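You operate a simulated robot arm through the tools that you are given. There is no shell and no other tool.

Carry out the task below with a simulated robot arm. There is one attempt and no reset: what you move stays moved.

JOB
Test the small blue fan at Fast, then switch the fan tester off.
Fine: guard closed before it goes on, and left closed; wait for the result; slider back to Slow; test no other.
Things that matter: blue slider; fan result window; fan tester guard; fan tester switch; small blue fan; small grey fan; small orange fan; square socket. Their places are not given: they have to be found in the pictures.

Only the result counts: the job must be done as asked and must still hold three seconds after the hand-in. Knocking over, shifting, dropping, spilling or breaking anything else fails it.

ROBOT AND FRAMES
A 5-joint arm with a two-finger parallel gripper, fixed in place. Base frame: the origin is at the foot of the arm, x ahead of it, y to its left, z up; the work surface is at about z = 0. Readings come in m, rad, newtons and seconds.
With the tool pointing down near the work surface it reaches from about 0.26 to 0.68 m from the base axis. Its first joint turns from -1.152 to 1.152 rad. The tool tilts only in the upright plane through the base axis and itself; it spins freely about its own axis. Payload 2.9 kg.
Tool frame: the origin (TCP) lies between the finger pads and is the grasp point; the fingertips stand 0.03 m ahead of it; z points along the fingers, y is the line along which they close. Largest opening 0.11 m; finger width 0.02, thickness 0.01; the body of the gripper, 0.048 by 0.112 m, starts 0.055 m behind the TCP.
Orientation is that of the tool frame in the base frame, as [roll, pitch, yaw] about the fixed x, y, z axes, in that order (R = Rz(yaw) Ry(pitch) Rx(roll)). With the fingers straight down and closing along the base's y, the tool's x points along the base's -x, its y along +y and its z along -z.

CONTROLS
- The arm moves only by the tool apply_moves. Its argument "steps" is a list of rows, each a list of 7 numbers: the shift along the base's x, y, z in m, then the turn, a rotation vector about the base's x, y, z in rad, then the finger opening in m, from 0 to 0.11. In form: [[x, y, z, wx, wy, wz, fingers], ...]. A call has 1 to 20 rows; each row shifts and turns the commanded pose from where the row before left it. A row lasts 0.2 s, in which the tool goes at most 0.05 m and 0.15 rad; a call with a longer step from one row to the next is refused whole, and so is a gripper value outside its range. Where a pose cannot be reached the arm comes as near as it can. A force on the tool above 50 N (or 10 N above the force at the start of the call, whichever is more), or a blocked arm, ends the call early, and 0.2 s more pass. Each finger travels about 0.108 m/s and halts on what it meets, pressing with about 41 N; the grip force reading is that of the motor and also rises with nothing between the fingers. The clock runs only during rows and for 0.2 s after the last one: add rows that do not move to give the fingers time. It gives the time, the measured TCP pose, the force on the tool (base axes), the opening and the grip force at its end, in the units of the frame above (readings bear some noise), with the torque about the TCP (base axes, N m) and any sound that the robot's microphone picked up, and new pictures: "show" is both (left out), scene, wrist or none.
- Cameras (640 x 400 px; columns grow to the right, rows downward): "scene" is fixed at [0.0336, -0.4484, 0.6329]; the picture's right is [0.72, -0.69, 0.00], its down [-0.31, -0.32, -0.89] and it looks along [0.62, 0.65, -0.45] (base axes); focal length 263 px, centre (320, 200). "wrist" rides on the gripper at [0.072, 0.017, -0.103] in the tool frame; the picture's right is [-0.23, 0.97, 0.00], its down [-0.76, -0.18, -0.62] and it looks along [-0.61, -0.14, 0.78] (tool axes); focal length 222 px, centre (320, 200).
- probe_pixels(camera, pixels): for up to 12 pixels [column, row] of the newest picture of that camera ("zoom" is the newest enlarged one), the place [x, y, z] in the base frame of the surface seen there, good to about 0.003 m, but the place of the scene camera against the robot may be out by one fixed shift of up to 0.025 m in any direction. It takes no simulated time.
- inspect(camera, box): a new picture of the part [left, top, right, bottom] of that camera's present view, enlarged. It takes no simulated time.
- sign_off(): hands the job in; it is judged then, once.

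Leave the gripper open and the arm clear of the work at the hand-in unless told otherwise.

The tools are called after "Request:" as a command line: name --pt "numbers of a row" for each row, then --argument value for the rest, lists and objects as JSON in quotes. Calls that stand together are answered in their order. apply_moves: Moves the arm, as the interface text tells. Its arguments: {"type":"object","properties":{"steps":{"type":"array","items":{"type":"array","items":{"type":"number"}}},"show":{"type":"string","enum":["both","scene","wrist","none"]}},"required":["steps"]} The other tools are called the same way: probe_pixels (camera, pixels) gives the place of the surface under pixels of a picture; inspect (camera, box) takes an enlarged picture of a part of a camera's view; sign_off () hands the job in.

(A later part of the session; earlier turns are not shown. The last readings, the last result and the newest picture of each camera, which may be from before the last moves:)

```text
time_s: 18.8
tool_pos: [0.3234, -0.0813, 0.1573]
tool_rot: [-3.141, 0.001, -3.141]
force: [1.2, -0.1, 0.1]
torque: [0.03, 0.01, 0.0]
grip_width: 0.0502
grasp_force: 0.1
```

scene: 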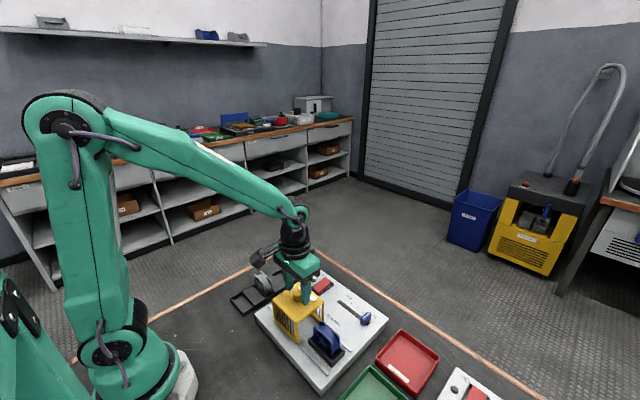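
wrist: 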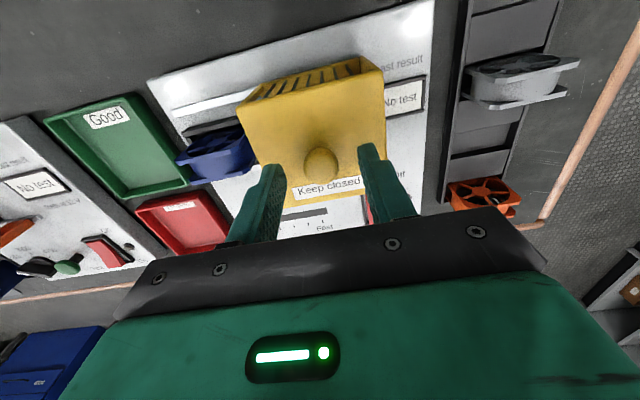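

The knob (322,165) lies between the fingers. Lowering 10 mm more and closing on it.

Request:
apply_moves --pt "0 0 -0.01 0 0 0 0.05" --pt "0 0 0 0 0 0 0.035" --pt "0 0 0 0 0 0 0.02" --pt "0 0 0 0 0 0 0.012" --pt "0 0 0 0 0 0 0.012" --show "both"

```text
time_s: 20.0
tool_pos: [0.3238, -0.0824, 0.1467]
tool_rot: [3.141, 0.001, -3.14]
force: [1.7, 1.4, -3.0]
torque: [0.03, -0.03, -0.01]
grip_width: 0.0238
grasp_force: 45.1
```

scene: 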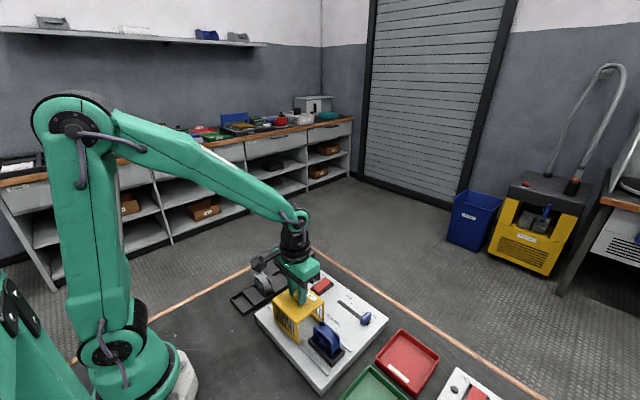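
wrist: 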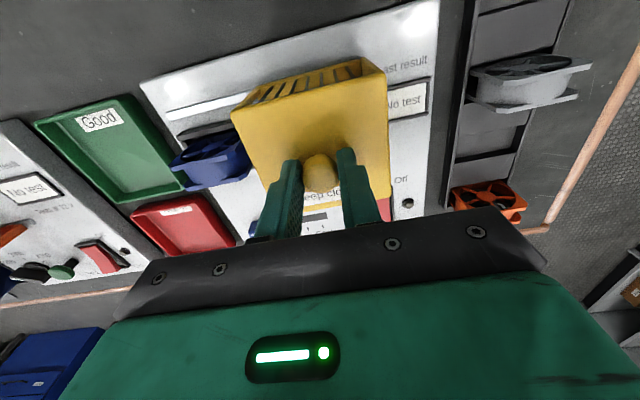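

Knob gripped (0.0238). Pulling the guard toward -y in small steps, first 30 mm, watching the force.

Request:
apply_moves --pt "0 -0.008 0 0 0 0 0.012" --pt "0 -0.011 0 0 0 0 0.012" --pt "0 -0.011 0 0 0 0 0.012" --pt "0 0 0 0 0 0 0.012" --show "both"

```text
time_s: 21.0
tool_pos: [0.3244, -0.1125, 0.1468]
tool_rot: [-3.141, -0.002, 3.14]
force: [-2.7, 1.1, -8.8]
torque: [0.05, 0.32, -0.01]
grip_width: 0.0234
grasp_force: 44.5
```

scene: 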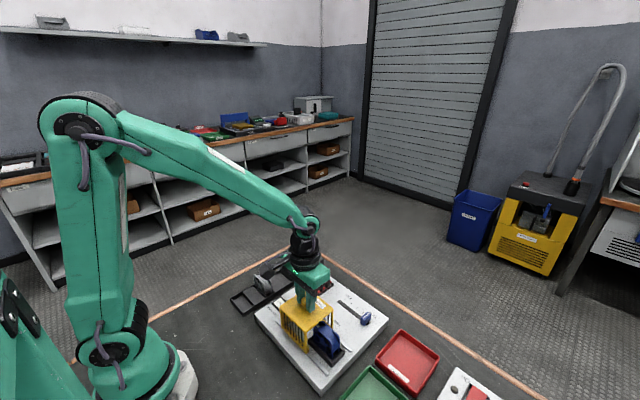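
wrist: 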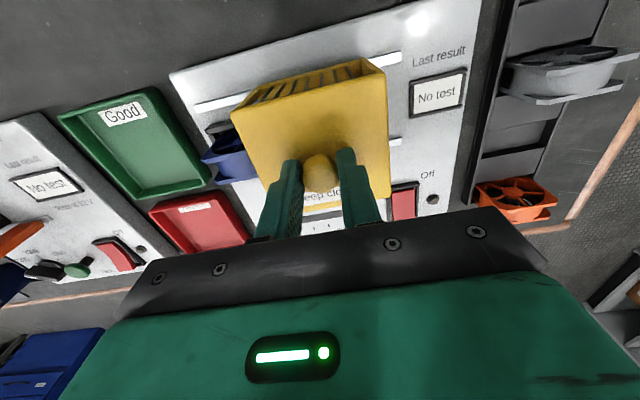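

Guard slides freely. Continuing: 50 mm more, then check.

Request:
apply_moves --pt "0 -0.012 0 0 0 0 0.012" --pt "0 -0.012 0 0 0 0 0.012" --pt "0 -0.012 0 0 0 0 0.012" --pt "0 -0.012 0 0 0 0 0.012" --pt "0 0 0 0 0 0 0.012" --show "both"

```text
time_s: 22.2
tool_pos: [0.3228, -0.1629, 0.1453]
tool_rot: [-3.138, 0.003, 3.141]
force: [-9.7, 1.2, 20.3]
torque: [0.06, 0.27, -0.01]
grip_width: 0.0235
grasp_force: 44.9
```

scene: 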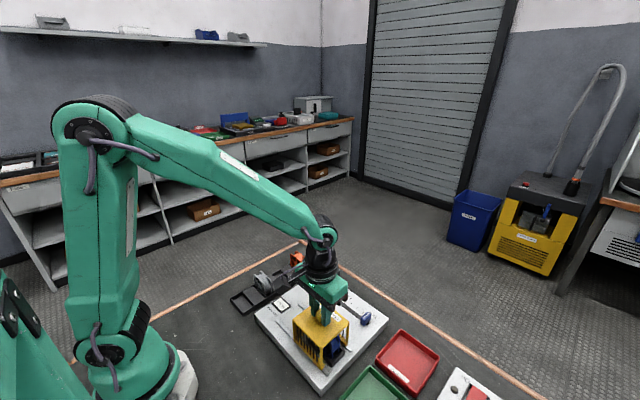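
wrist: 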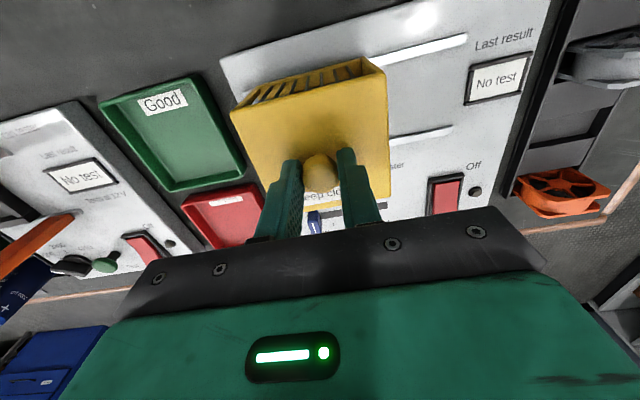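

Sliding with little y force, some vertical load. Continuing slowly toward the closed stop with +1 mm z relief.

Request:
apply_moves --pt "0 -0.005 0.001 0 0 0 0.012" --pt "0 -0.005 0 0 0 0 0.012" --pt "0 -0.004 0 0 0 0 0.012" --pt "0 0 0 0 0 0 0.012" --show "both"

```text
time_s: 23.2
tool_pos: [0.3241, -0.1748, 0.1468]
tool_rot: [3.141, 0.003, -3.139]
force: [23.0, 1.4, -26.2]
torque: [0.08, 0.5, -0.02]
grip_width: 0.0237
grasp_force: 44.9
```

scene: 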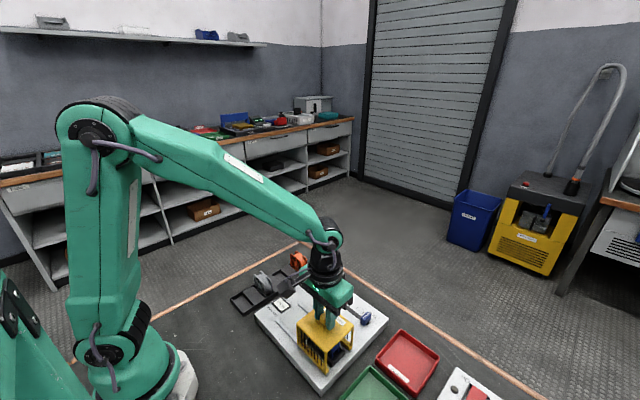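
wrist: 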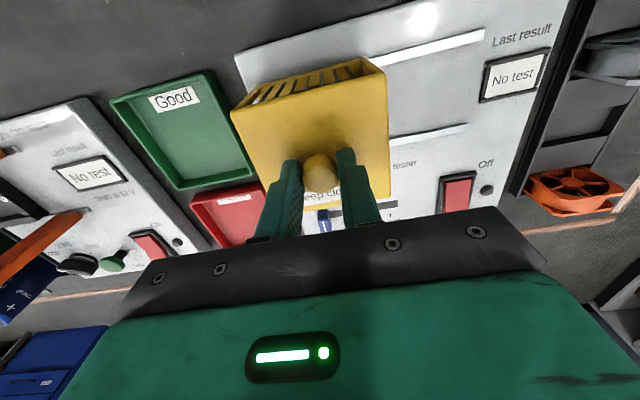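

Some cross-load (x +23, z -26 N) from the rail constraint; y force is still small. I'll relax x/z slightly and continue in 2 mm steps looking for the stop.

Request:
apply_moves --pt "0.001 0 -0.0008 0 0 0 0.012" --pt "0 -0.002 0 0 0 0 0.012" --pt "0 -0.002 0 0 0 0 0.012" --pt "0 0 0 0 0 0 0.012" --show "wrist"

```text
time_s: 24.2
tool_pos: [0.3245, -0.1791, 0.1465]
tool_rot: [3.142, -0.001, -3.141]
force: [14.0, 0.3, -26.0]
torque: [-0.02, -0.29, -0.02]
grip_width: 0.0238
grasp_force: 45.4
```

wrist: 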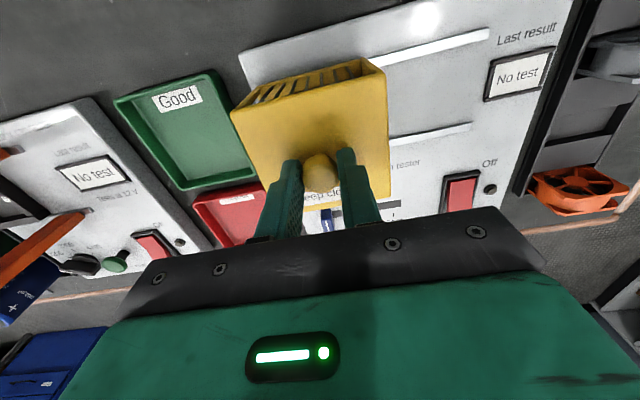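

At y≈-0.1795 no stop felt yet. Pushing 2 × 2 mm more to look for the end stop.

Request:
apply_moves --pt "0.0005 -0.002 -0.0008 0 0 0 0.012" --pt "0 -0.002 0 0 0 0 0.012" --pt "0 0 0 0 0 0 0.012" --show "both"

```text
time_s: 24.9
tool_pos: [0.3249, -0.1801, 0.1475]
tool_rot: [3.138, -0.006, -3.133]
force: [0.9, 7.1, 1.3]
torque: [0.03, -0.4, -0.15]
grip_width: 0.0239
grasp_force: 45.1
stopped in row 3: the force on the tool passed its limit at 54 N (the readings are from after the stop); the commanded pose is now the measured one
```

scene: 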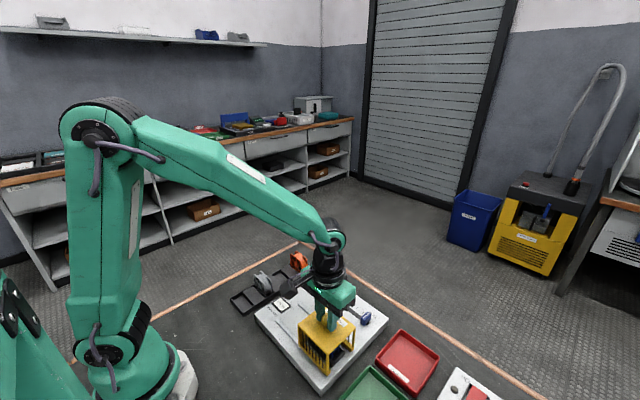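
wrist: 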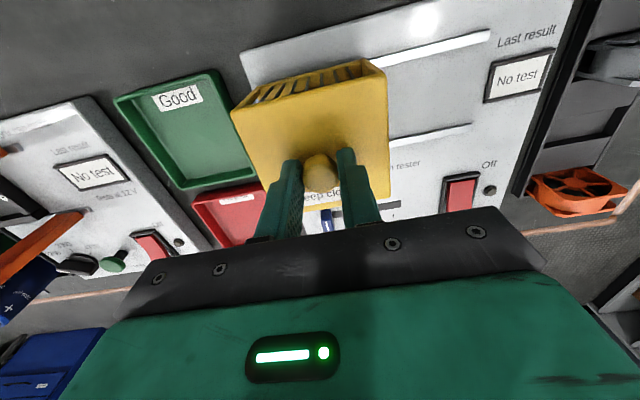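

End stop reached at y≈-0.180 (54 N then released): the guard is fully closed. Opening the fingers off the knob, then rising.

Request:
apply_moves --pt "0 0 0 0 0 0 0.03" --pt "0 0 0 0 0 0 0.045" --pt "0 0 0 0 0 0 0.05" --pt "0 0 0.02 0 0 0 0.05" --pt "0 0 0.03 0 0 0 0.05" --pt "0 0 0.03 0 0 0 0.05" --pt "0 0 0 0 0 0 0.05" --show "both"

```text
time_s: 26.5
tool_pos: [0.3238, -0.1805, 0.2271]
tool_rot: [3.138, -0.005, -3.135]
force: [0.5, 0.2, 1.0]
torque: [0.01, -0.02, -0.01]
grip_width: 0.0501
grasp_force: 0.0
```

scene: 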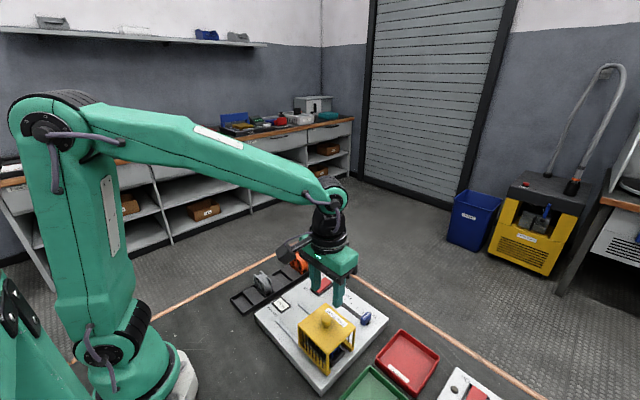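
wrist: 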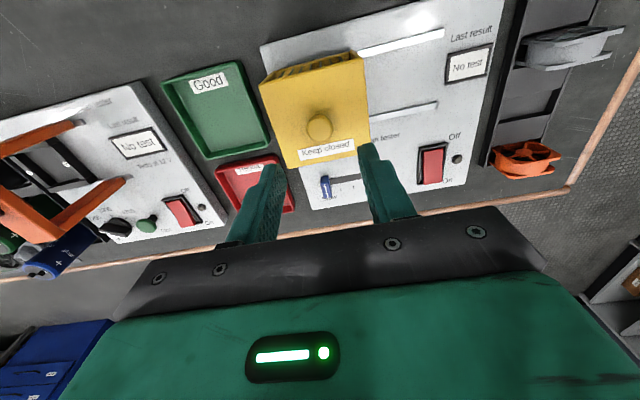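

Guard over the socket. Checking the closed guard, fan, slider and switch in zooms.

Request:
inspect --camera "scene" --box '[260, 270, 410, 390]'

Request:
inspect --camera "wrist" --box '[290, 120, 480, 220]'

```text
3.33 times, centred on (335, 330) of scene
```

zoom: 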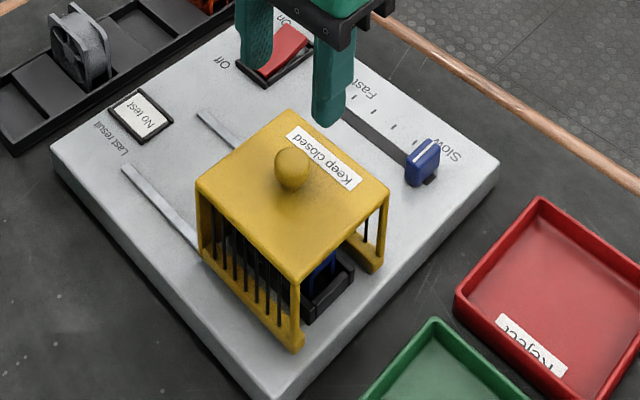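

```text
3.37 times, centred on (385, 170) of wrist
```

zoom: 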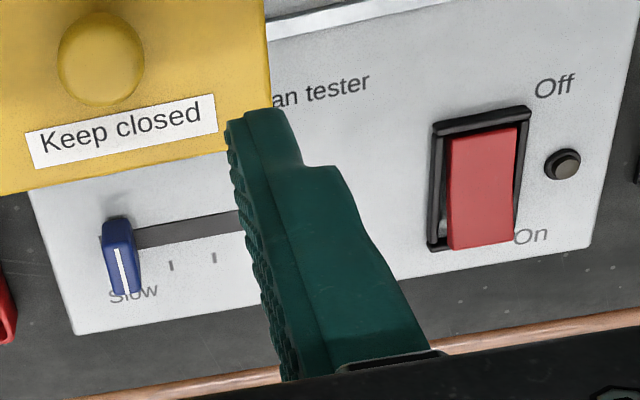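

Fan visible standing behind the guard bars, result window reads "No test", rocker appears at Off, slider at Slow. Moving over the slider for a closer look.

Request:
apply_moves --pt "0.03 0.01 0 0 0 0 0.05" --pt "0.035 0.01 0 0 0 0 0.05" --pt "0.035 0.01 -0.01 0 0 0 0.05" --pt "0 0 -0.02 0 0 0 0.05" --pt "0 0 0 0 0 0 0.05" --show "wrist"

```text
time_s: 27.7
tool_pos: [0.4249, -0.1496, 0.195]
tool_rot: [3.139, -0.005, -3.133]
force: [0.3, -0.1, 0.2]
torque: [0.02, -0.01, -0.02]
grip_width: 0.0501
grasp_force: 0.0
```

wrist: 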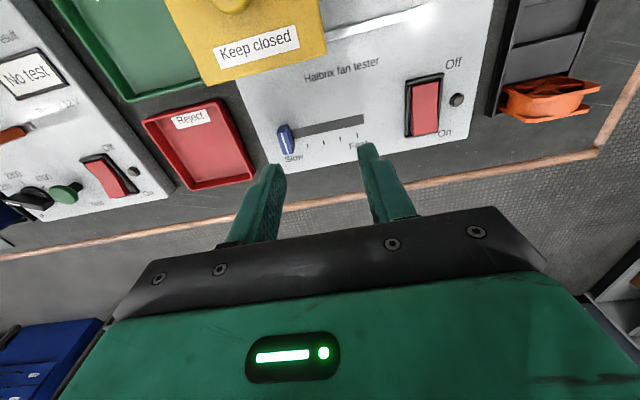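

Request:
inspect --camera "wrist" --box '[260, 90, 390, 180]'

Request:
inspect --camera "wrist" --box '[380, 50, 480, 150]'

```text
4.44 times, centred on (325, 135) of wrist
```

zoom: 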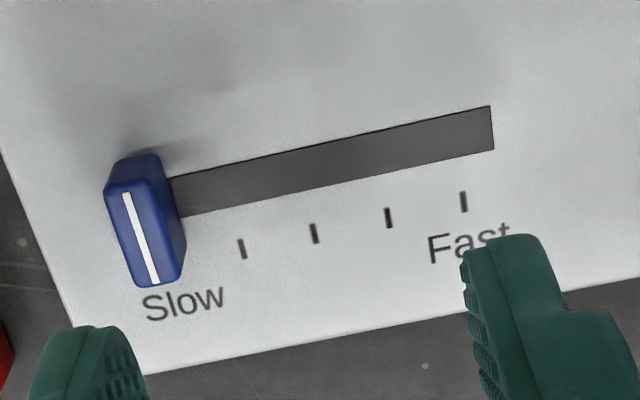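

```text
4.00 times, centred on (430, 100) of wrist
```

zoom: 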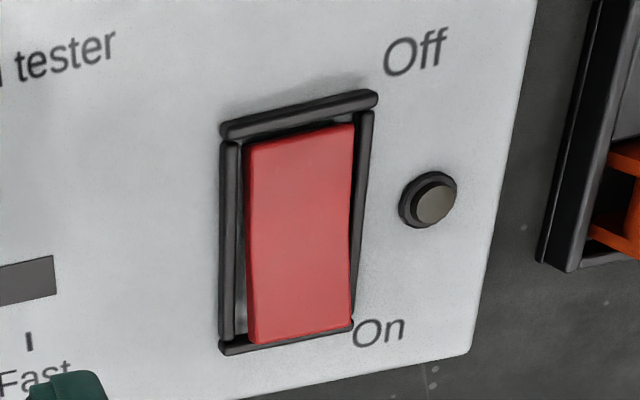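

Rocker: Off end at -x, On end at +x (raised now = Off). I'll probe the rocker in this zoom, and the slider/ticks in the wrist view.

Request:
probe_pixels --camera "zoom" --pixels '[[300, 140], [300, 170], [300, 210], [298, 250], [300, 290], [300, 325], [252, 240], [350, 230], [298, 108], [290, 345], [228, 240], [432, 205]]'

Request:
probe_pixels --camera "wrist" --pixels '[[357.3, 135.5], [340.4, 138.9], [323.7, 142.5], [307.5, 145.9], [281.4, 134], [288, 153], [284.8, 143.6], [363, 119.5], [279, 133], [293, 146], [283, 127], [325, 129]]'

```text
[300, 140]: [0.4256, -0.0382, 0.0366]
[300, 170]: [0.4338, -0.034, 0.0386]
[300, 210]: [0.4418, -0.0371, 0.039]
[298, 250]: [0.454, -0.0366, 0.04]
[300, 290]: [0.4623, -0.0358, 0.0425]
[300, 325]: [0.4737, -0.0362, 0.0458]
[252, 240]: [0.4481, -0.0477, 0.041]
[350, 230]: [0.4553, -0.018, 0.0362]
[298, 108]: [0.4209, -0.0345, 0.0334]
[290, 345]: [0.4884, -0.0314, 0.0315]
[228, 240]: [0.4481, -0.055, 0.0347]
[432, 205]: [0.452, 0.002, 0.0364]
```

```text
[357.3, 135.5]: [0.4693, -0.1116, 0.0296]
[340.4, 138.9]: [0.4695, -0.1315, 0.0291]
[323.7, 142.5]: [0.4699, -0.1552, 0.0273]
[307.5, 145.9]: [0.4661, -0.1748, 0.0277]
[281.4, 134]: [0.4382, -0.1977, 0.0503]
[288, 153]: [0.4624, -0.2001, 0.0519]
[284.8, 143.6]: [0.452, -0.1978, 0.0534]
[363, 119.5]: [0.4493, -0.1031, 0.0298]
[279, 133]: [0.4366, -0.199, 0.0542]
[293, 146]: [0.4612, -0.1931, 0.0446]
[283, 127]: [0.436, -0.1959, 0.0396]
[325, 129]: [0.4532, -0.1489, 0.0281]
```

Ticks at y≈-0.175, -0.1545, -0.132, -0.1116 (Fast); slider knob at (0.450,-0.198), top z≈0.053. I'll position over the knob with fingers open 0.05 and go down to z≈0.10 first.

Request:
apply_moves --pt "0.0125 -0.024 -0.01 0 0 0 0.05" --pt "0.0125 -0.024 -0.02 0 0 0 0.05" --pt "0 0 -0.03 0 0 0 0.05" --pt "0 0 -0.03 0 0 0 0.04" --pt "0 0 0 0 0 0 0.04" --show "both"

```text
time_s: 28.9
tool_pos: [0.4485, -0.1982, 0.1065]
tool_rot: [3.139, -0.005, -3.134]
force: [-1.0, 0.1, -1.0]
torque: [0.0, -0.01, 0.0]
grip_width: 0.0402
grasp_force: 0.0
```

scene: 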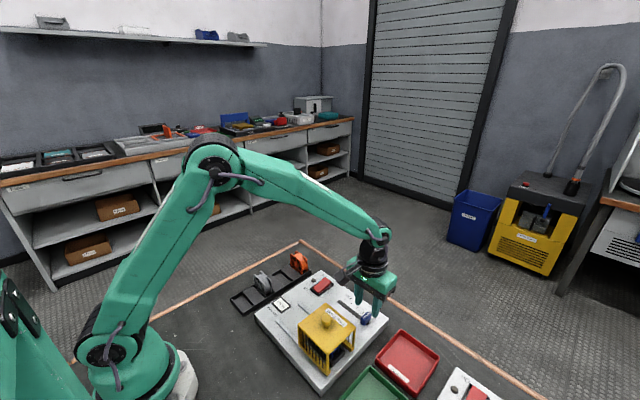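
wrist: 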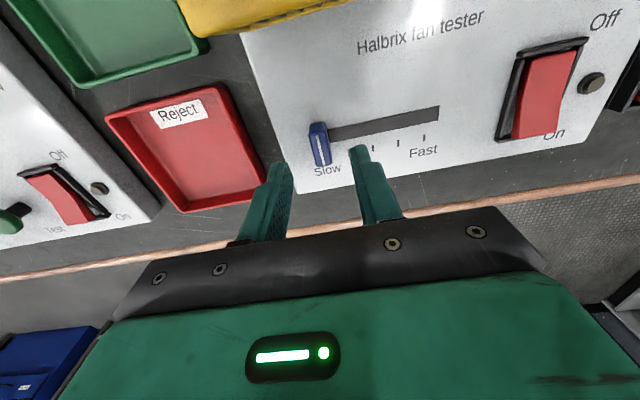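

The slider knob (318,143) is centred between the fingers. Lowering to TCP z≈0.067 (tips ≈0.037, panel ≈0.03), then closing gently.

Request:
apply_moves --pt "0.001 0 -0.02 0 0 0 0.04" --pt "0 0 -0.012 0 0 0 0.04" --pt "0 0 -0.008 0 0 0 0.04" --pt "0 0 0 0 0 0 0.04" --show "both"

```text
time_s: 29.9
tool_pos: [0.4503, -0.1998, 0.0664]
tool_rot: [3.138, -0.005, -3.133]
force: [-0.7, 0.1, -0.3]
torque: [0.0, -0.01, 0.02]
grip_width: 0.0399
grasp_force: 0.2
```

scene: 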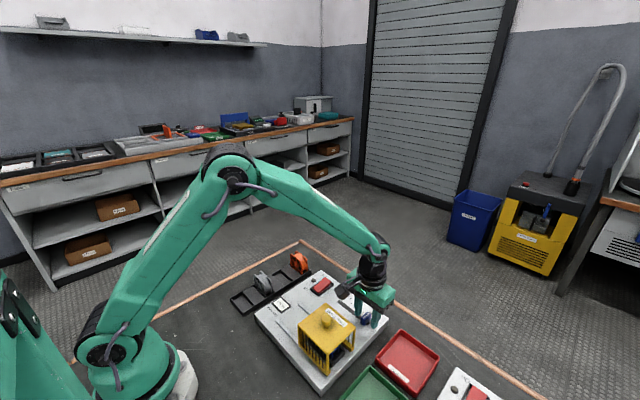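
wrist: 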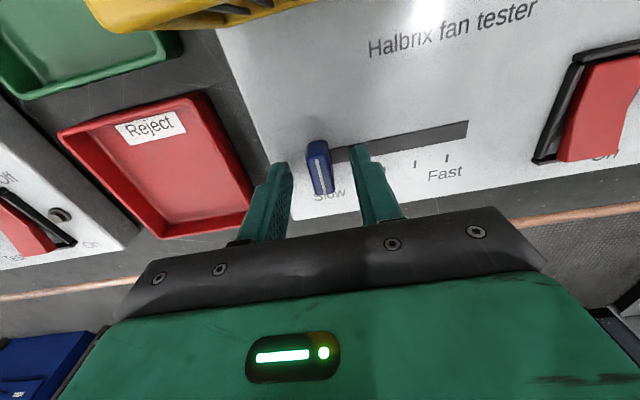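

Fingers straddle the knob (320,168). Closing.

Request:
apply_moves --pt "0 0 0 0 0 0 0.025" --pt "0 0 0 0 0 0 0.014" --pt "0 0 0 0 0 0 0.008" --pt "0 0 0 0 0 0 0.008" --show "wrist"

```text
time_s: 30.9
tool_pos: [0.4502, -0.1988, 0.066]
tool_rot: [3.137, -0.009, -3.135]
force: [1.7, 12.6, 0.9]
torque: [-0.28, 0.07, -0.94]
grip_width: 0.0136
grasp_force: 44.9
```

wrist: 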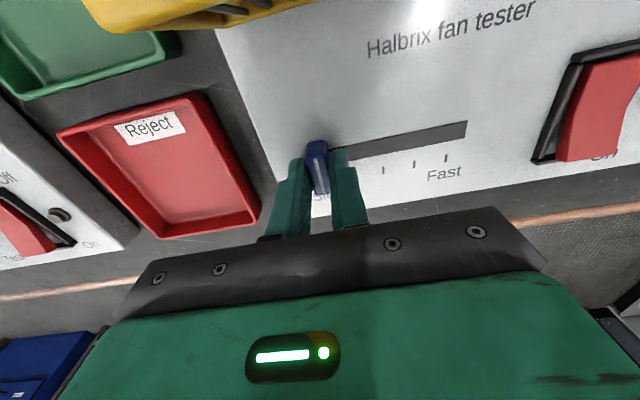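

Knob gripped (0.0136). Dragging it +y toward Fast in steps; first 40 mm.

Request:
apply_moves --pt "0 0.008 0 0 0 0 0.008" --pt "0 0.011 0 0 0 0 0.008" --pt "0 0.011 0 0 0 0 0.008" --pt "0 0.01 0 0 0 0 0.008" --pt "0 0 0 0 0 0 0.008" --show "wrist"

```text
time_s: 32.1
tool_pos: [0.4504, -0.1583, 0.0672]
tool_rot: [3.14, -0.007, -3.135]
force: [-9.7, -0.1, 12.9]
torque: [-0.55, -0.25, -0.85]
grip_width: 0.0137
grasp_force: 45.2
```

wrist: 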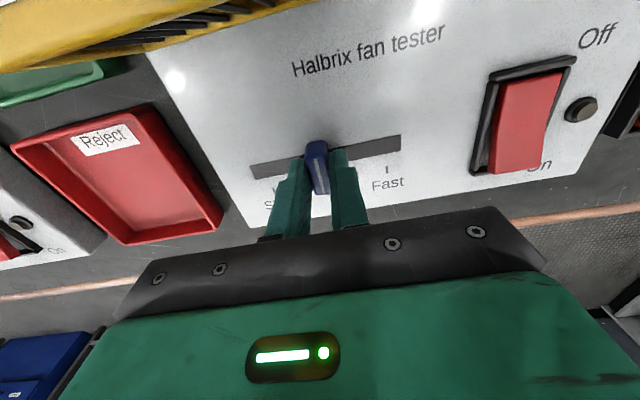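

Sliding well. Another 38 mm, then small steps to the stop.

Request:
apply_moves --pt "0 0.01 0 0 0 0 0.008" --pt "0 0.01 0 0 0 0 0.008" --pt "0 0.01 0 0 0 0 0.008" --pt "0 0.008 0 0 0 0 0.008" --pt "0 0 0 0 0 0 0.008" --show "wrist"

```text
time_s: 33.3
tool_pos: [0.4492, -0.1181, 0.065]
tool_rot: [3.138, -0.005, -3.134]
force: [-8.1, -0.5, 11.6]
torque: [-0.15, -0.35, -0.72]
grip_width: 0.0138
grasp_force: 45.2
```

wrist: 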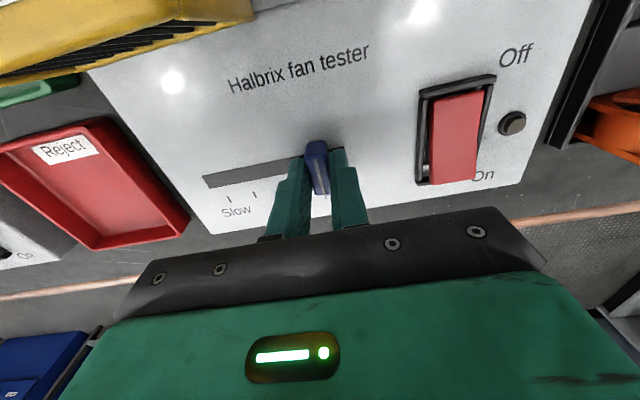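

Near Fast. Continuing in 2 mm steps, watching y force.

Request:
apply_moves --pt "0 0.002 0 0 0 0 0.008" --pt "0 0.002 0 0 0 0 0.008" --pt "0 0.002 0 0 0 0 0.008" --pt "0 0 0 0 0 0 0.008" --show "wrist"

```text
time_s: 34.3
tool_pos: [0.4515, -0.1143, 0.0666]
tool_rot: [3.141, -0.006, -3.135]
force: [-5.6, -1.1, 10.4]
torque: [-0.15, -0.69, -0.72]
grip_width: 0.014
grasp_force: 45.2
```

wrist: 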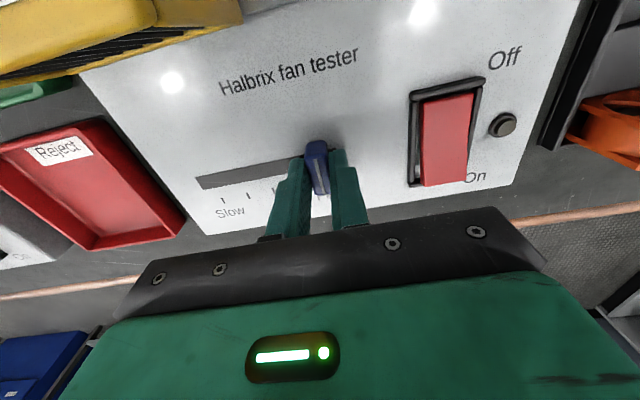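

No stop yet. Two more 2 mm steps.

Request:
apply_moves --pt "0 0.002 0 0 0 0 0.008" --pt "0 0.001 0 0 0 0 0.008" --pt "0 0 0 0 0 0 0.008" --show "wrist"

```text
time_s: 35.1
tool_pos: [0.4501, -0.111, 0.0663]
tool_rot: [3.139, -0.005, -3.138]
force: [3.8, -12.5, 8.7]
torque: [-0.29, 1.3, -0.57]
grip_width: 0.0138
grasp_force: 45.1
```

wrist: 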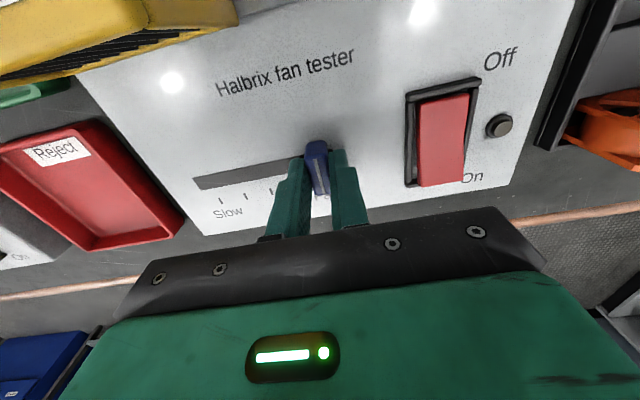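

Force y = -12.5 N: the slider is against its Fast end stop. Opening and rising to check.

Request:
apply_moves --pt "0 0 0 0 0 0 0.02" --pt "0 0 0 0 0 0 0.035" --pt "0 0 0 0 0 0 0.04" --pt "0 0 0.02 0 0 0 0.04" --pt "0 0 0.03 0 0 0 0.04" --pt "-0.02 0 0.03 0 0 0 0.04" --pt "0 0 0 0 0 0 0.04" --show "both"

```text
time_s: 36.7
tool_pos: [0.4281, -0.1125, 0.1482]
tool_rot: [3.141, -0.006, -3.135]
force: [0.3, -1.2, 0.1]
torque: [0.02, 0.01, 0.02]
grip_width: 0.0401
grasp_force: 0.0
```

scene: 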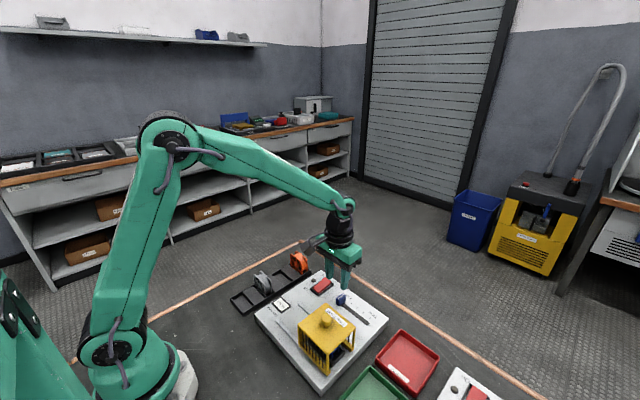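
wrist: 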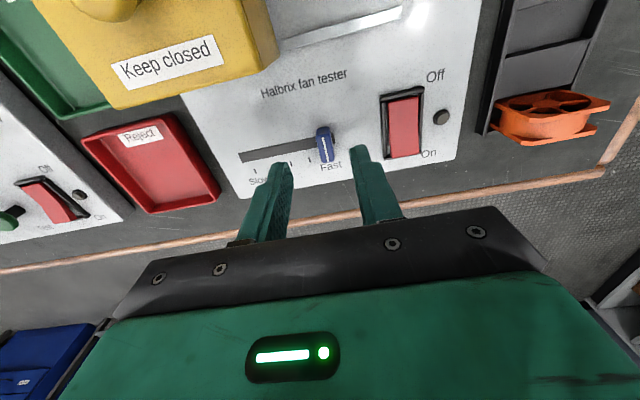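

Slider is at Fast (knob at (324,145) by the "Fast" label). Zooming to check the setting, the lamp and result window before switching on.

Request:
inspect --camera "wrist" --box '[220, 60, 460, 200]'

Request:
inspect --camera "scene" --box '[250, 265, 400, 385]'

```text
2.67 times, centred on (340, 130) of wrist
```

zoom: 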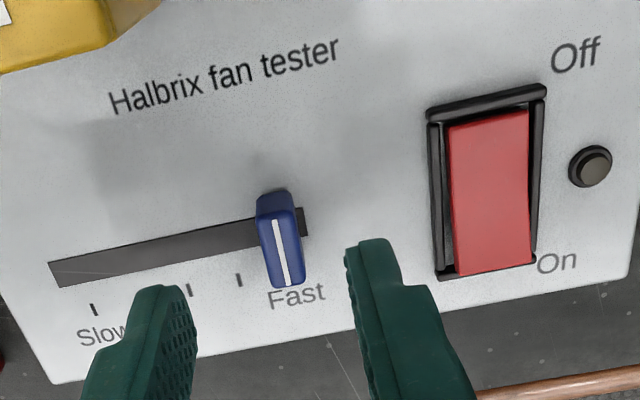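

```text
3.33 times, centred on (325, 325) of scene
```

zoom: 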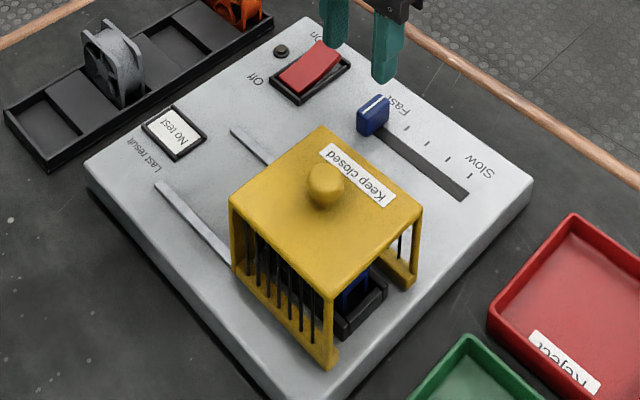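

Everything is set: guard closed, slider on the Fast tick, tester off. Closing the fingers and moving above the On end of the rocker (0.468,-0.036), down to tips ≈0.052.

Request:
apply_moves --pt "0.012 0.025 0 0 0 0 0.02" --pt "0.013 0.025 0 0 0 0 0.005" --pt "0.013 0.0255 0 0 0 0 0" --pt "0 0 -0.03 0 0 0 0" --pt "0 0 -0.025 0 0 0 0" --pt "0 0 -0.01 0 0 0 0" --pt "0 0 0 0 0 0 0" --show "both"

```text
time_s: 38.3
tool_pos: [0.4677, -0.0349, 0.0814]
tool_rot: [-3.141, -0.005, -3.134]
force: [0.2, -0.5, -0.4]
torque: [0.0, -0.03, 0.02]
grip_width: 0.0
grasp_force: 37.9
```

scene: 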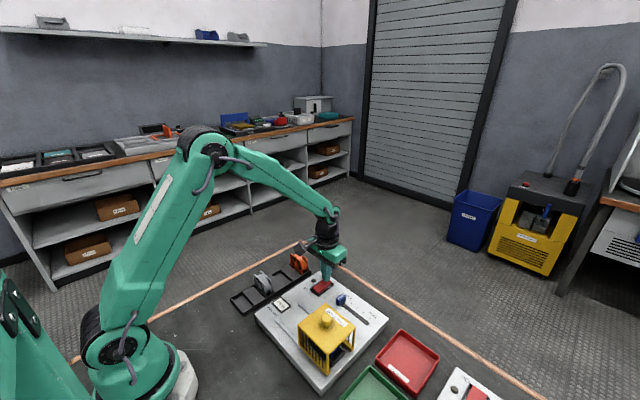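
wrist: 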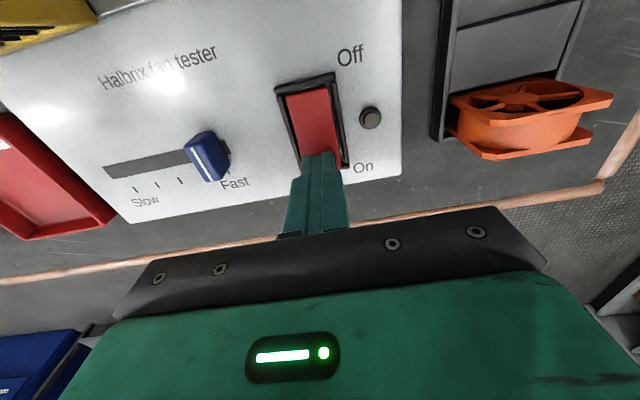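

Request:
inspect --camera "wrist" --box '[260, 60, 400, 200]'

```text
2.86 times, centred on (330, 130) of wrist
```

zoom: 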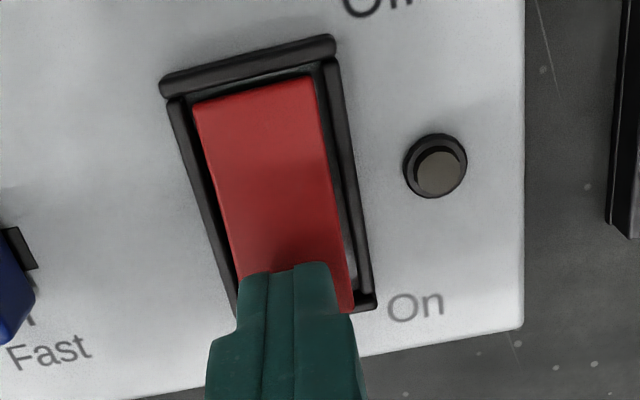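

The closed fingertips are over the On end of the rocker. Pressing down in small steps.

Request:
apply_moves --pt "0 0 -0.003 0 0 0 0" --pt "0 0 -0.003 0 0 0 0" --pt "0 0 -0.002 0 0 0 0" --pt "0 0 0 0 0 0 0" --show "wrist"

```text
time_s: 39.3
tool_pos: [0.4683, -0.0357, 0.0731]
tool_rot: [-3.142, -0.009, -3.134]
force: [-0.4, -0.2, 1.2]
torque: [-0.03, 0.04, 0.03]
grip_width: 0.0
grasp_force: 38.0
```

wrist: 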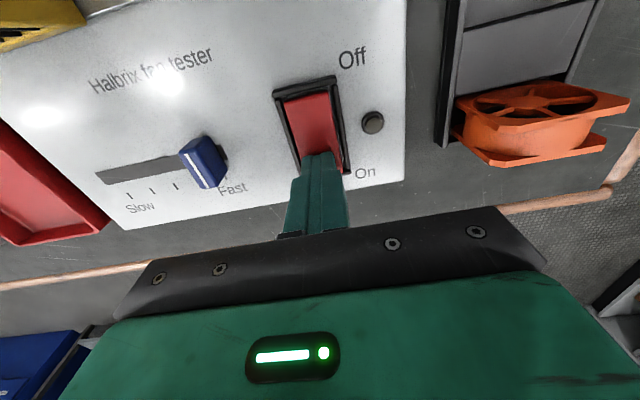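

Light touch (1.2 N) at tips ≈0.043. Pressing further 2 mm at a time.

Request:
apply_moves --pt "0 0 -0.002 0 0 0 0" --pt "0 0 -0.002 0 0 0 0" --pt "0 0 0 0 0 0 0" --show "wrist"

```text
time_s: 40.1
tool_pos: [0.4687, -0.0351, 0.0705]
tool_rot: [3.141, -0.003, -3.134]
force: [-5.5, 3.5, 23.2]
torque: [0.11, 0.38, -0.02]
grip_width: 0.0
grasp_force: 37.4
heard: click
```

wrist: 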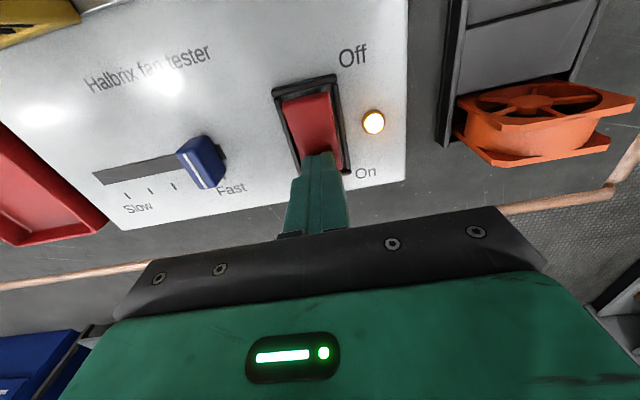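

A click was heard and the lamp (373,122) is lit: the tester is on. Rising off the rocker and moving back so the result window is visible, then waiting.

Request:
apply_moves --pt "0 0 0.01 0 0 0 0" --pt "0 0 0.03 0 0 0 0" --pt "-0.02 0 0.04 0 0 0 0" --pt "-0.03 0 0.03 0 0 0 0" --pt "-0.03 0 0.02 0 0 0 0" --pt "0 0 0 0 0 0 0" --show "both"

```text
time_s: 41.5
tool_pos: [0.3869, -0.0361, 0.1989]
tool_rot: [3.14, -0.005, -3.136]
force: [0.1, -0.3, -0.9]
torque: [-0.03, -0.01, 0.02]
grip_width: 0.0
grasp_force: 38.0
```

scene: 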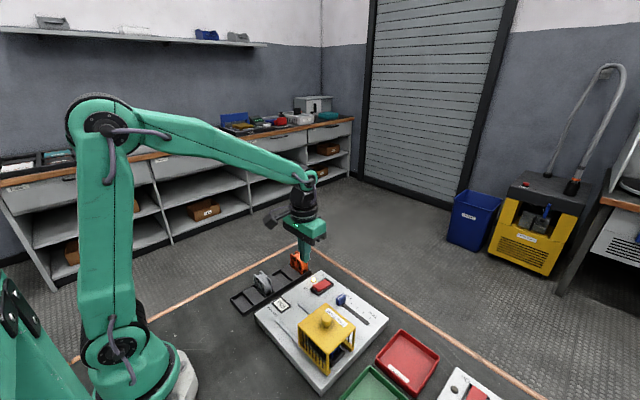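
wrist: 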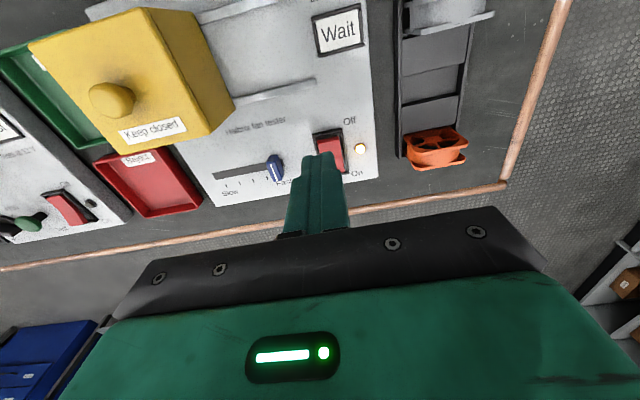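

The result window (337,32) shows "Wait". I'll wait with still rows and look again.

Request:
apply_moves --pt "0 0 0 0 0 0 0" --pt "0 0 0 0 0 0 0" --pt "0 0 0 0 0 0 0" --pt "0 0 0 0 0 0 0" --pt "0 0 0 0 0 0 0" --pt "0 0 0 0 0 0 0" --pt "0 0 0 0 0 0 0" --pt "0 0 0 0 0 0 0" --pt "0 0 0 0 0 0 0" --pt "0 0 0 0 0 0 0" --show "wrist"

```text
time_s: 43.7
tool_pos: [0.3877, -0.0355, 0.1983]
tool_rot: [3.141, -0.005, -3.135]
force: [0.2, 0.2, 0.4]
torque: [-0.01, -0.03, -0.02]
grip_width: 0.0
grasp_force: 38.2
```

wrist: 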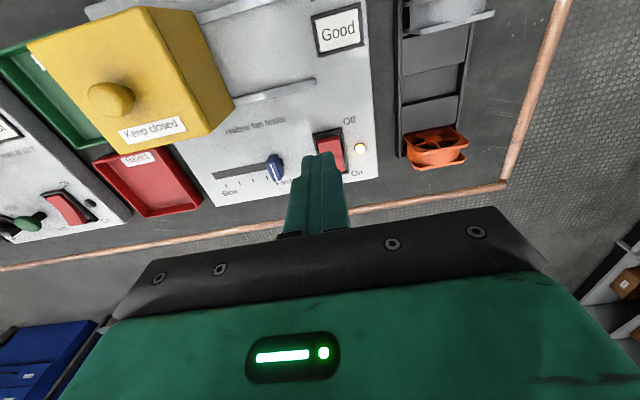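

The window now reads "Good". Zooming to confirm the result and the lamp.

Request:
inspect --camera "wrist" --box '[270, 0, 400, 180]'

Request:
inspect --camera "scene" --box '[250, 265, 400, 385]'

```text
2.22 times, centred on (335, 90) of wrist
```

zoom: 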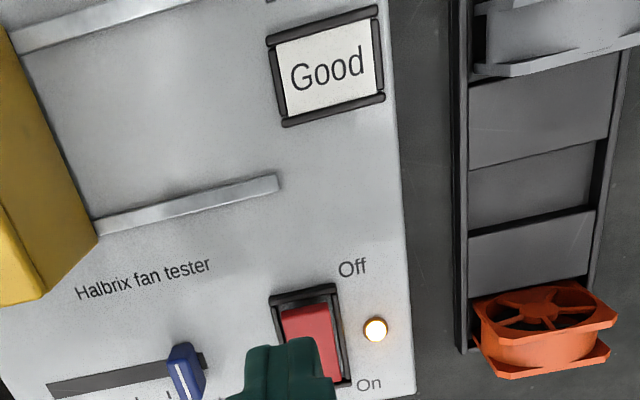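

```text
3.33 times, centred on (325, 325) of scene
```

zoom: 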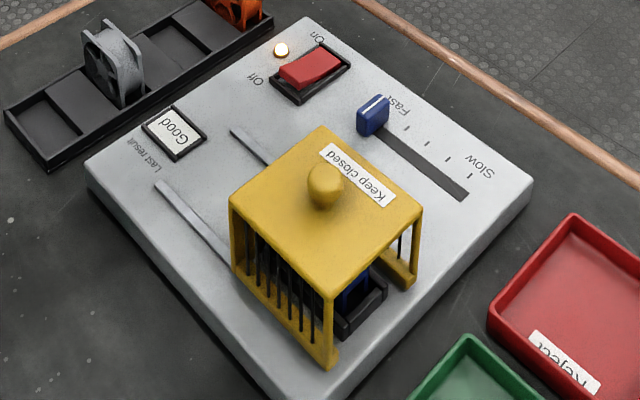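

Result is "Good". Now moving over the Off end of the rocker (0.432,-0.036) and down to tips ≈0.052.

Request:
apply_moves --pt "0.022 0 -0.02 0 0 0 0" --pt "0.022 0 -0.03 0 0 0 0" --pt "0 0 -0.035 0 0 0 0" --pt "0 0 -0.025 0 0 0 0" --pt "0 0 -0.007 0 0 0 0" --pt "0 0 0 0 0 0 0" --show "wrist"

```text
time_s: 45.1
tool_pos: [0.4321, -0.0354, 0.0805]
tool_rot: [-3.142, -0.006, -3.135]
force: [-0.5, 0.0, -0.1]
torque: [0.01, -0.02, 0.02]
grip_width: 0.0
grasp_force: 37.7
```

wrist: 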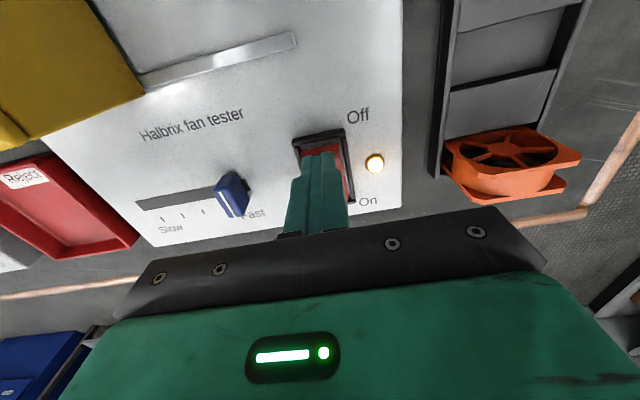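

The fingertips are over the Off end. Pressing down in small steps.

Request:
apply_moves --pt "0 0 -0.003 0 0 0 0" --pt "0 0 -0.003 0 0 0 0" --pt "0 0 -0.002 0 0 0 0" --pt "0 0 -0.002 0 0 0 0" --pt "0 0 0 0 0 0 0" --show "wrist"

```text
time_s: 46.3
tool_pos: [0.4326, -0.0366, 0.0716]
tool_rot: [-3.141, -0.006, -3.134]
force: [-0.6, -0.7, 2.4]
torque: [-0.03, -0.04, -0.02]
grip_width: 0.0
grasp_force: 37.5
heard: click
```

wrist: 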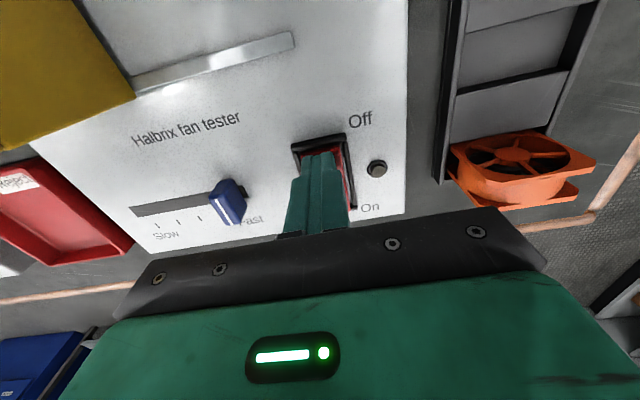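

Click heard and lamp is dark: tester off. One more 1.5 mm press to seat the rocker fully, then rise.

Request:
apply_moves --pt "0 0 -0.0015 0 0 0 0" --pt "0 0 0 0 0 0 0" --pt "0 0 0.01 0 0 0 0" --pt "0 0 0.03 0 0 0 0" --pt "0 0 0.04 0 0 0 0" --pt "0 0 0 0 0 0 0" --show "both"

```text
time_s: 47.7
tool_pos: [0.4335, -0.0348, 0.1517]
tool_rot: [-3.141, -0.007, -3.135]
force: [0.1, -0.4, 0.3]
torque: [0.0, -0.03, -0.01]
grip_width: 0.0
grasp_force: 37.4
```

scene: 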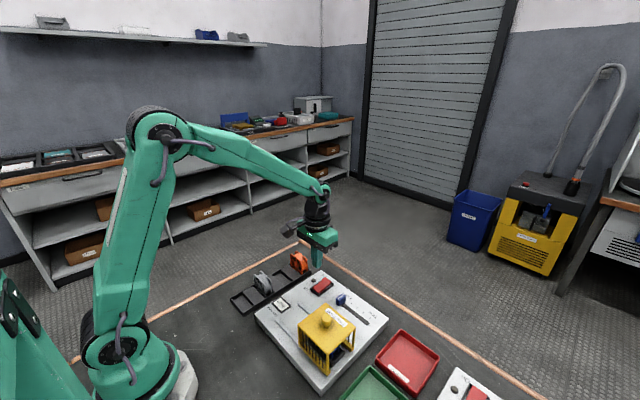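
wrist: 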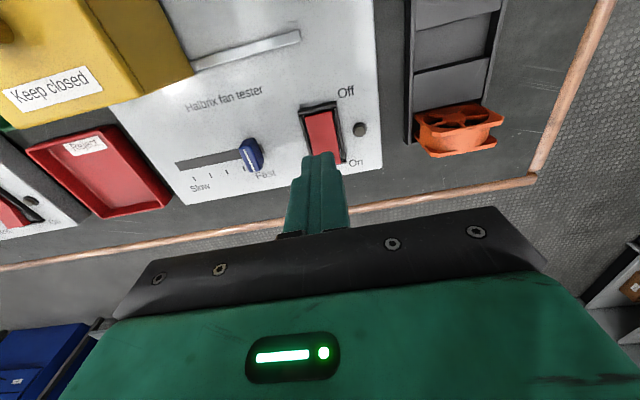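

Tester off, lamp dark. Moving over the slider knob (0.450,-0.1115) with fingers open 0.04, down to z≈0.105.

Request:
apply_moves --pt "0.006 -0.025 0 0 0 0 0.02" --pt "0.006 -0.025 0 0 0 0 0.04" --pt "0.006 -0.0255 0 0 0 0 0.04" --pt "0 0 -0.025 0 0 0 0.04" --pt "0 0 -0.02 0 0 0 0.04" --pt "0 0 0 0 0 0 0.04" --show "wrist"

```text
time_s: 49.1
tool_pos: [0.451, -0.1107, 0.1066]
tool_rot: [3.14, -0.004, -3.137]
force: [0.1, 0.6, 0.3]
torque: [-0.02, -0.02, 0.03]
grip_width: 0.0401
grasp_force: 0.0
```

wrist: 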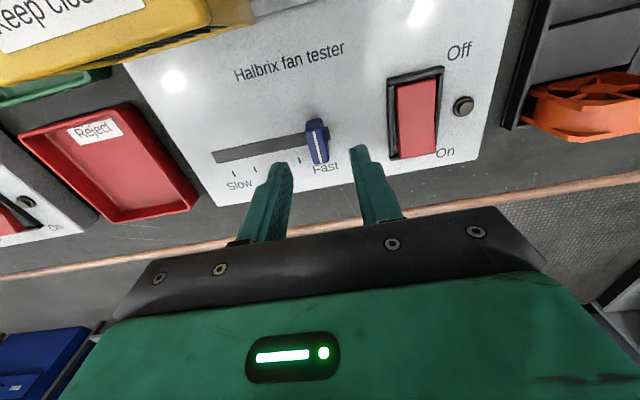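

The knob (318,140) is centred between the fingers. Lowering to z≈0.067 and gripping.

Request:
apply_moves --pt "0 0 -0.02 0 0 0 0.04" --pt "0 0 -0.012 0 0 0 0.04" --pt "0 0 -0.007 0 0 0 0.04" --pt "0 0 0 0 0 0 0.03" --pt "0 0 0 0 0 0 0.016" --pt "0 0 0 0 0 0 0.008" --pt "0 0 0 0 0 0 0.008" --show "wrist"

```text
time_s: 50.7
tool_pos: [0.4505, -0.1114, 0.0666]
tool_rot: [3.139, -0.006, -3.137]
force: [-0.3, -14.8, -6.9]
torque: [-0.44, -0.4, -0.65]
grip_width: 0.0138
grasp_force: 45.1
```

wrist: 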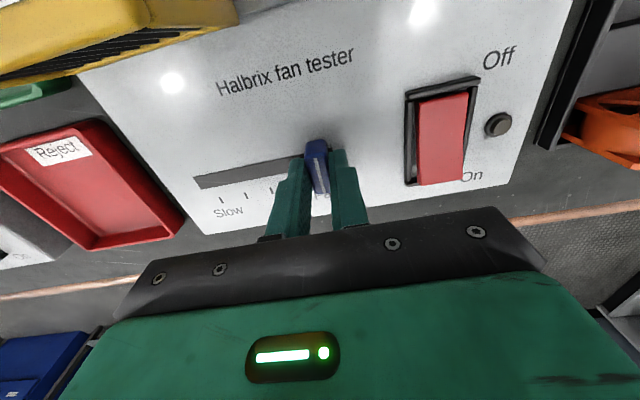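

Gripped. Dragging -y back toward Slow, 78 mm in steps.

Request:
apply_moves --pt "0 -0.008 0 0 0 0 0.008" --pt "0 -0.01 0 0 0 0 0.008" --pt "0 -0.01 0 0 0 0 0.008" --pt "0 -0.01 0 0 0 0 0.008" --pt "0 -0.01 0 0 0 0 0.008" --pt "0 -0.01 0 0 0 0 0.008" --pt "0 -0.01 0 0 0 0 0.008" --pt "0 -0.008 0 0 0 0 0.008" --pt "0 0 0 0 0 0 0.008" --show "wrist"

```text
time_s: 52.7
tool_pos: [0.4507, -0.1867, 0.0674]
tool_rot: [3.14, -0.006, -3.133]
force: [22.1, 1.6, -25.7]
torque: [-0.47, 0.13, -0.84]
grip_width: 0.0138
grasp_force: 45.2
```

wrist: 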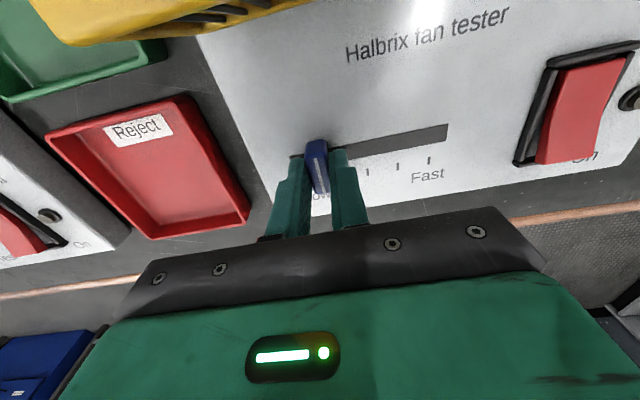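

About 10 mm left; some cross-load, so I'll relax x/z by 1 mm and step on 2 mm at a time.

Request:
apply_moves --pt "0.001 -0.001 -0.0008 0 0 0 0.008" --pt "0 -0.002 0 0 0 0 0.008" --pt "0 -0.002 0 0 0 0 0.008" --pt "0 -0.002 0 0 0 0 0.008" --pt "0 0 0 0 0 0 0.008" --show "wrist"

```text
time_s: 53.9
tool_pos: [0.449, -0.1946, 0.0674]
tool_rot: [3.138, -0.007, -3.134]
force: [-5.9, 0.0, 4.4]
torque: [-0.48, -0.24, -0.75]
grip_width: 0.0137
grasp_force: 44.8
```

wrist: 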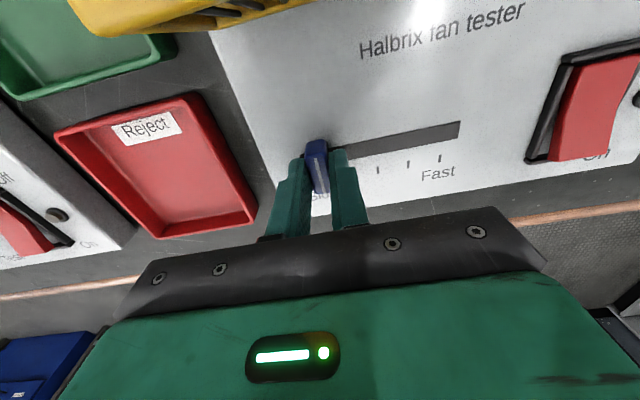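

Still sliding freely at y≈-0.1945. Continuing until the Slow end stop is felt.

Request:
apply_moves --pt "0 -0.002 0 0 0 0 0.008" --pt "0 -0.0015 0 0 0 0 0.008" --pt "0 0 0 0 0 0 0.008" --show "wrist"

```text
time_s: 54.7
tool_pos: [0.4495, -0.1969, 0.067]
tool_rot: [3.137, -0.008, -3.135]
force: [-15.3, 1.3, 22.5]
torque: [-0.45, 0.84, -0.79]
grip_width: 0.0136
grasp_force: 45.0
```

wrist: 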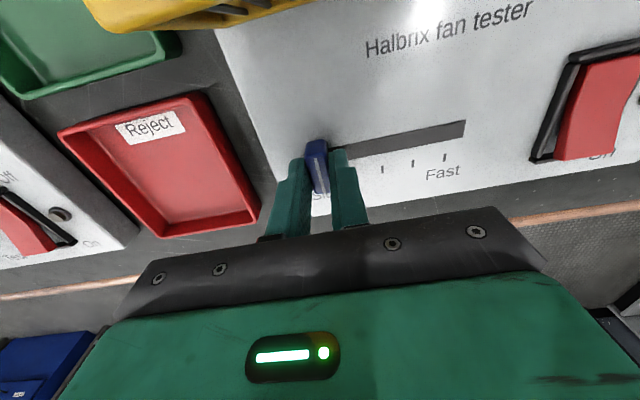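

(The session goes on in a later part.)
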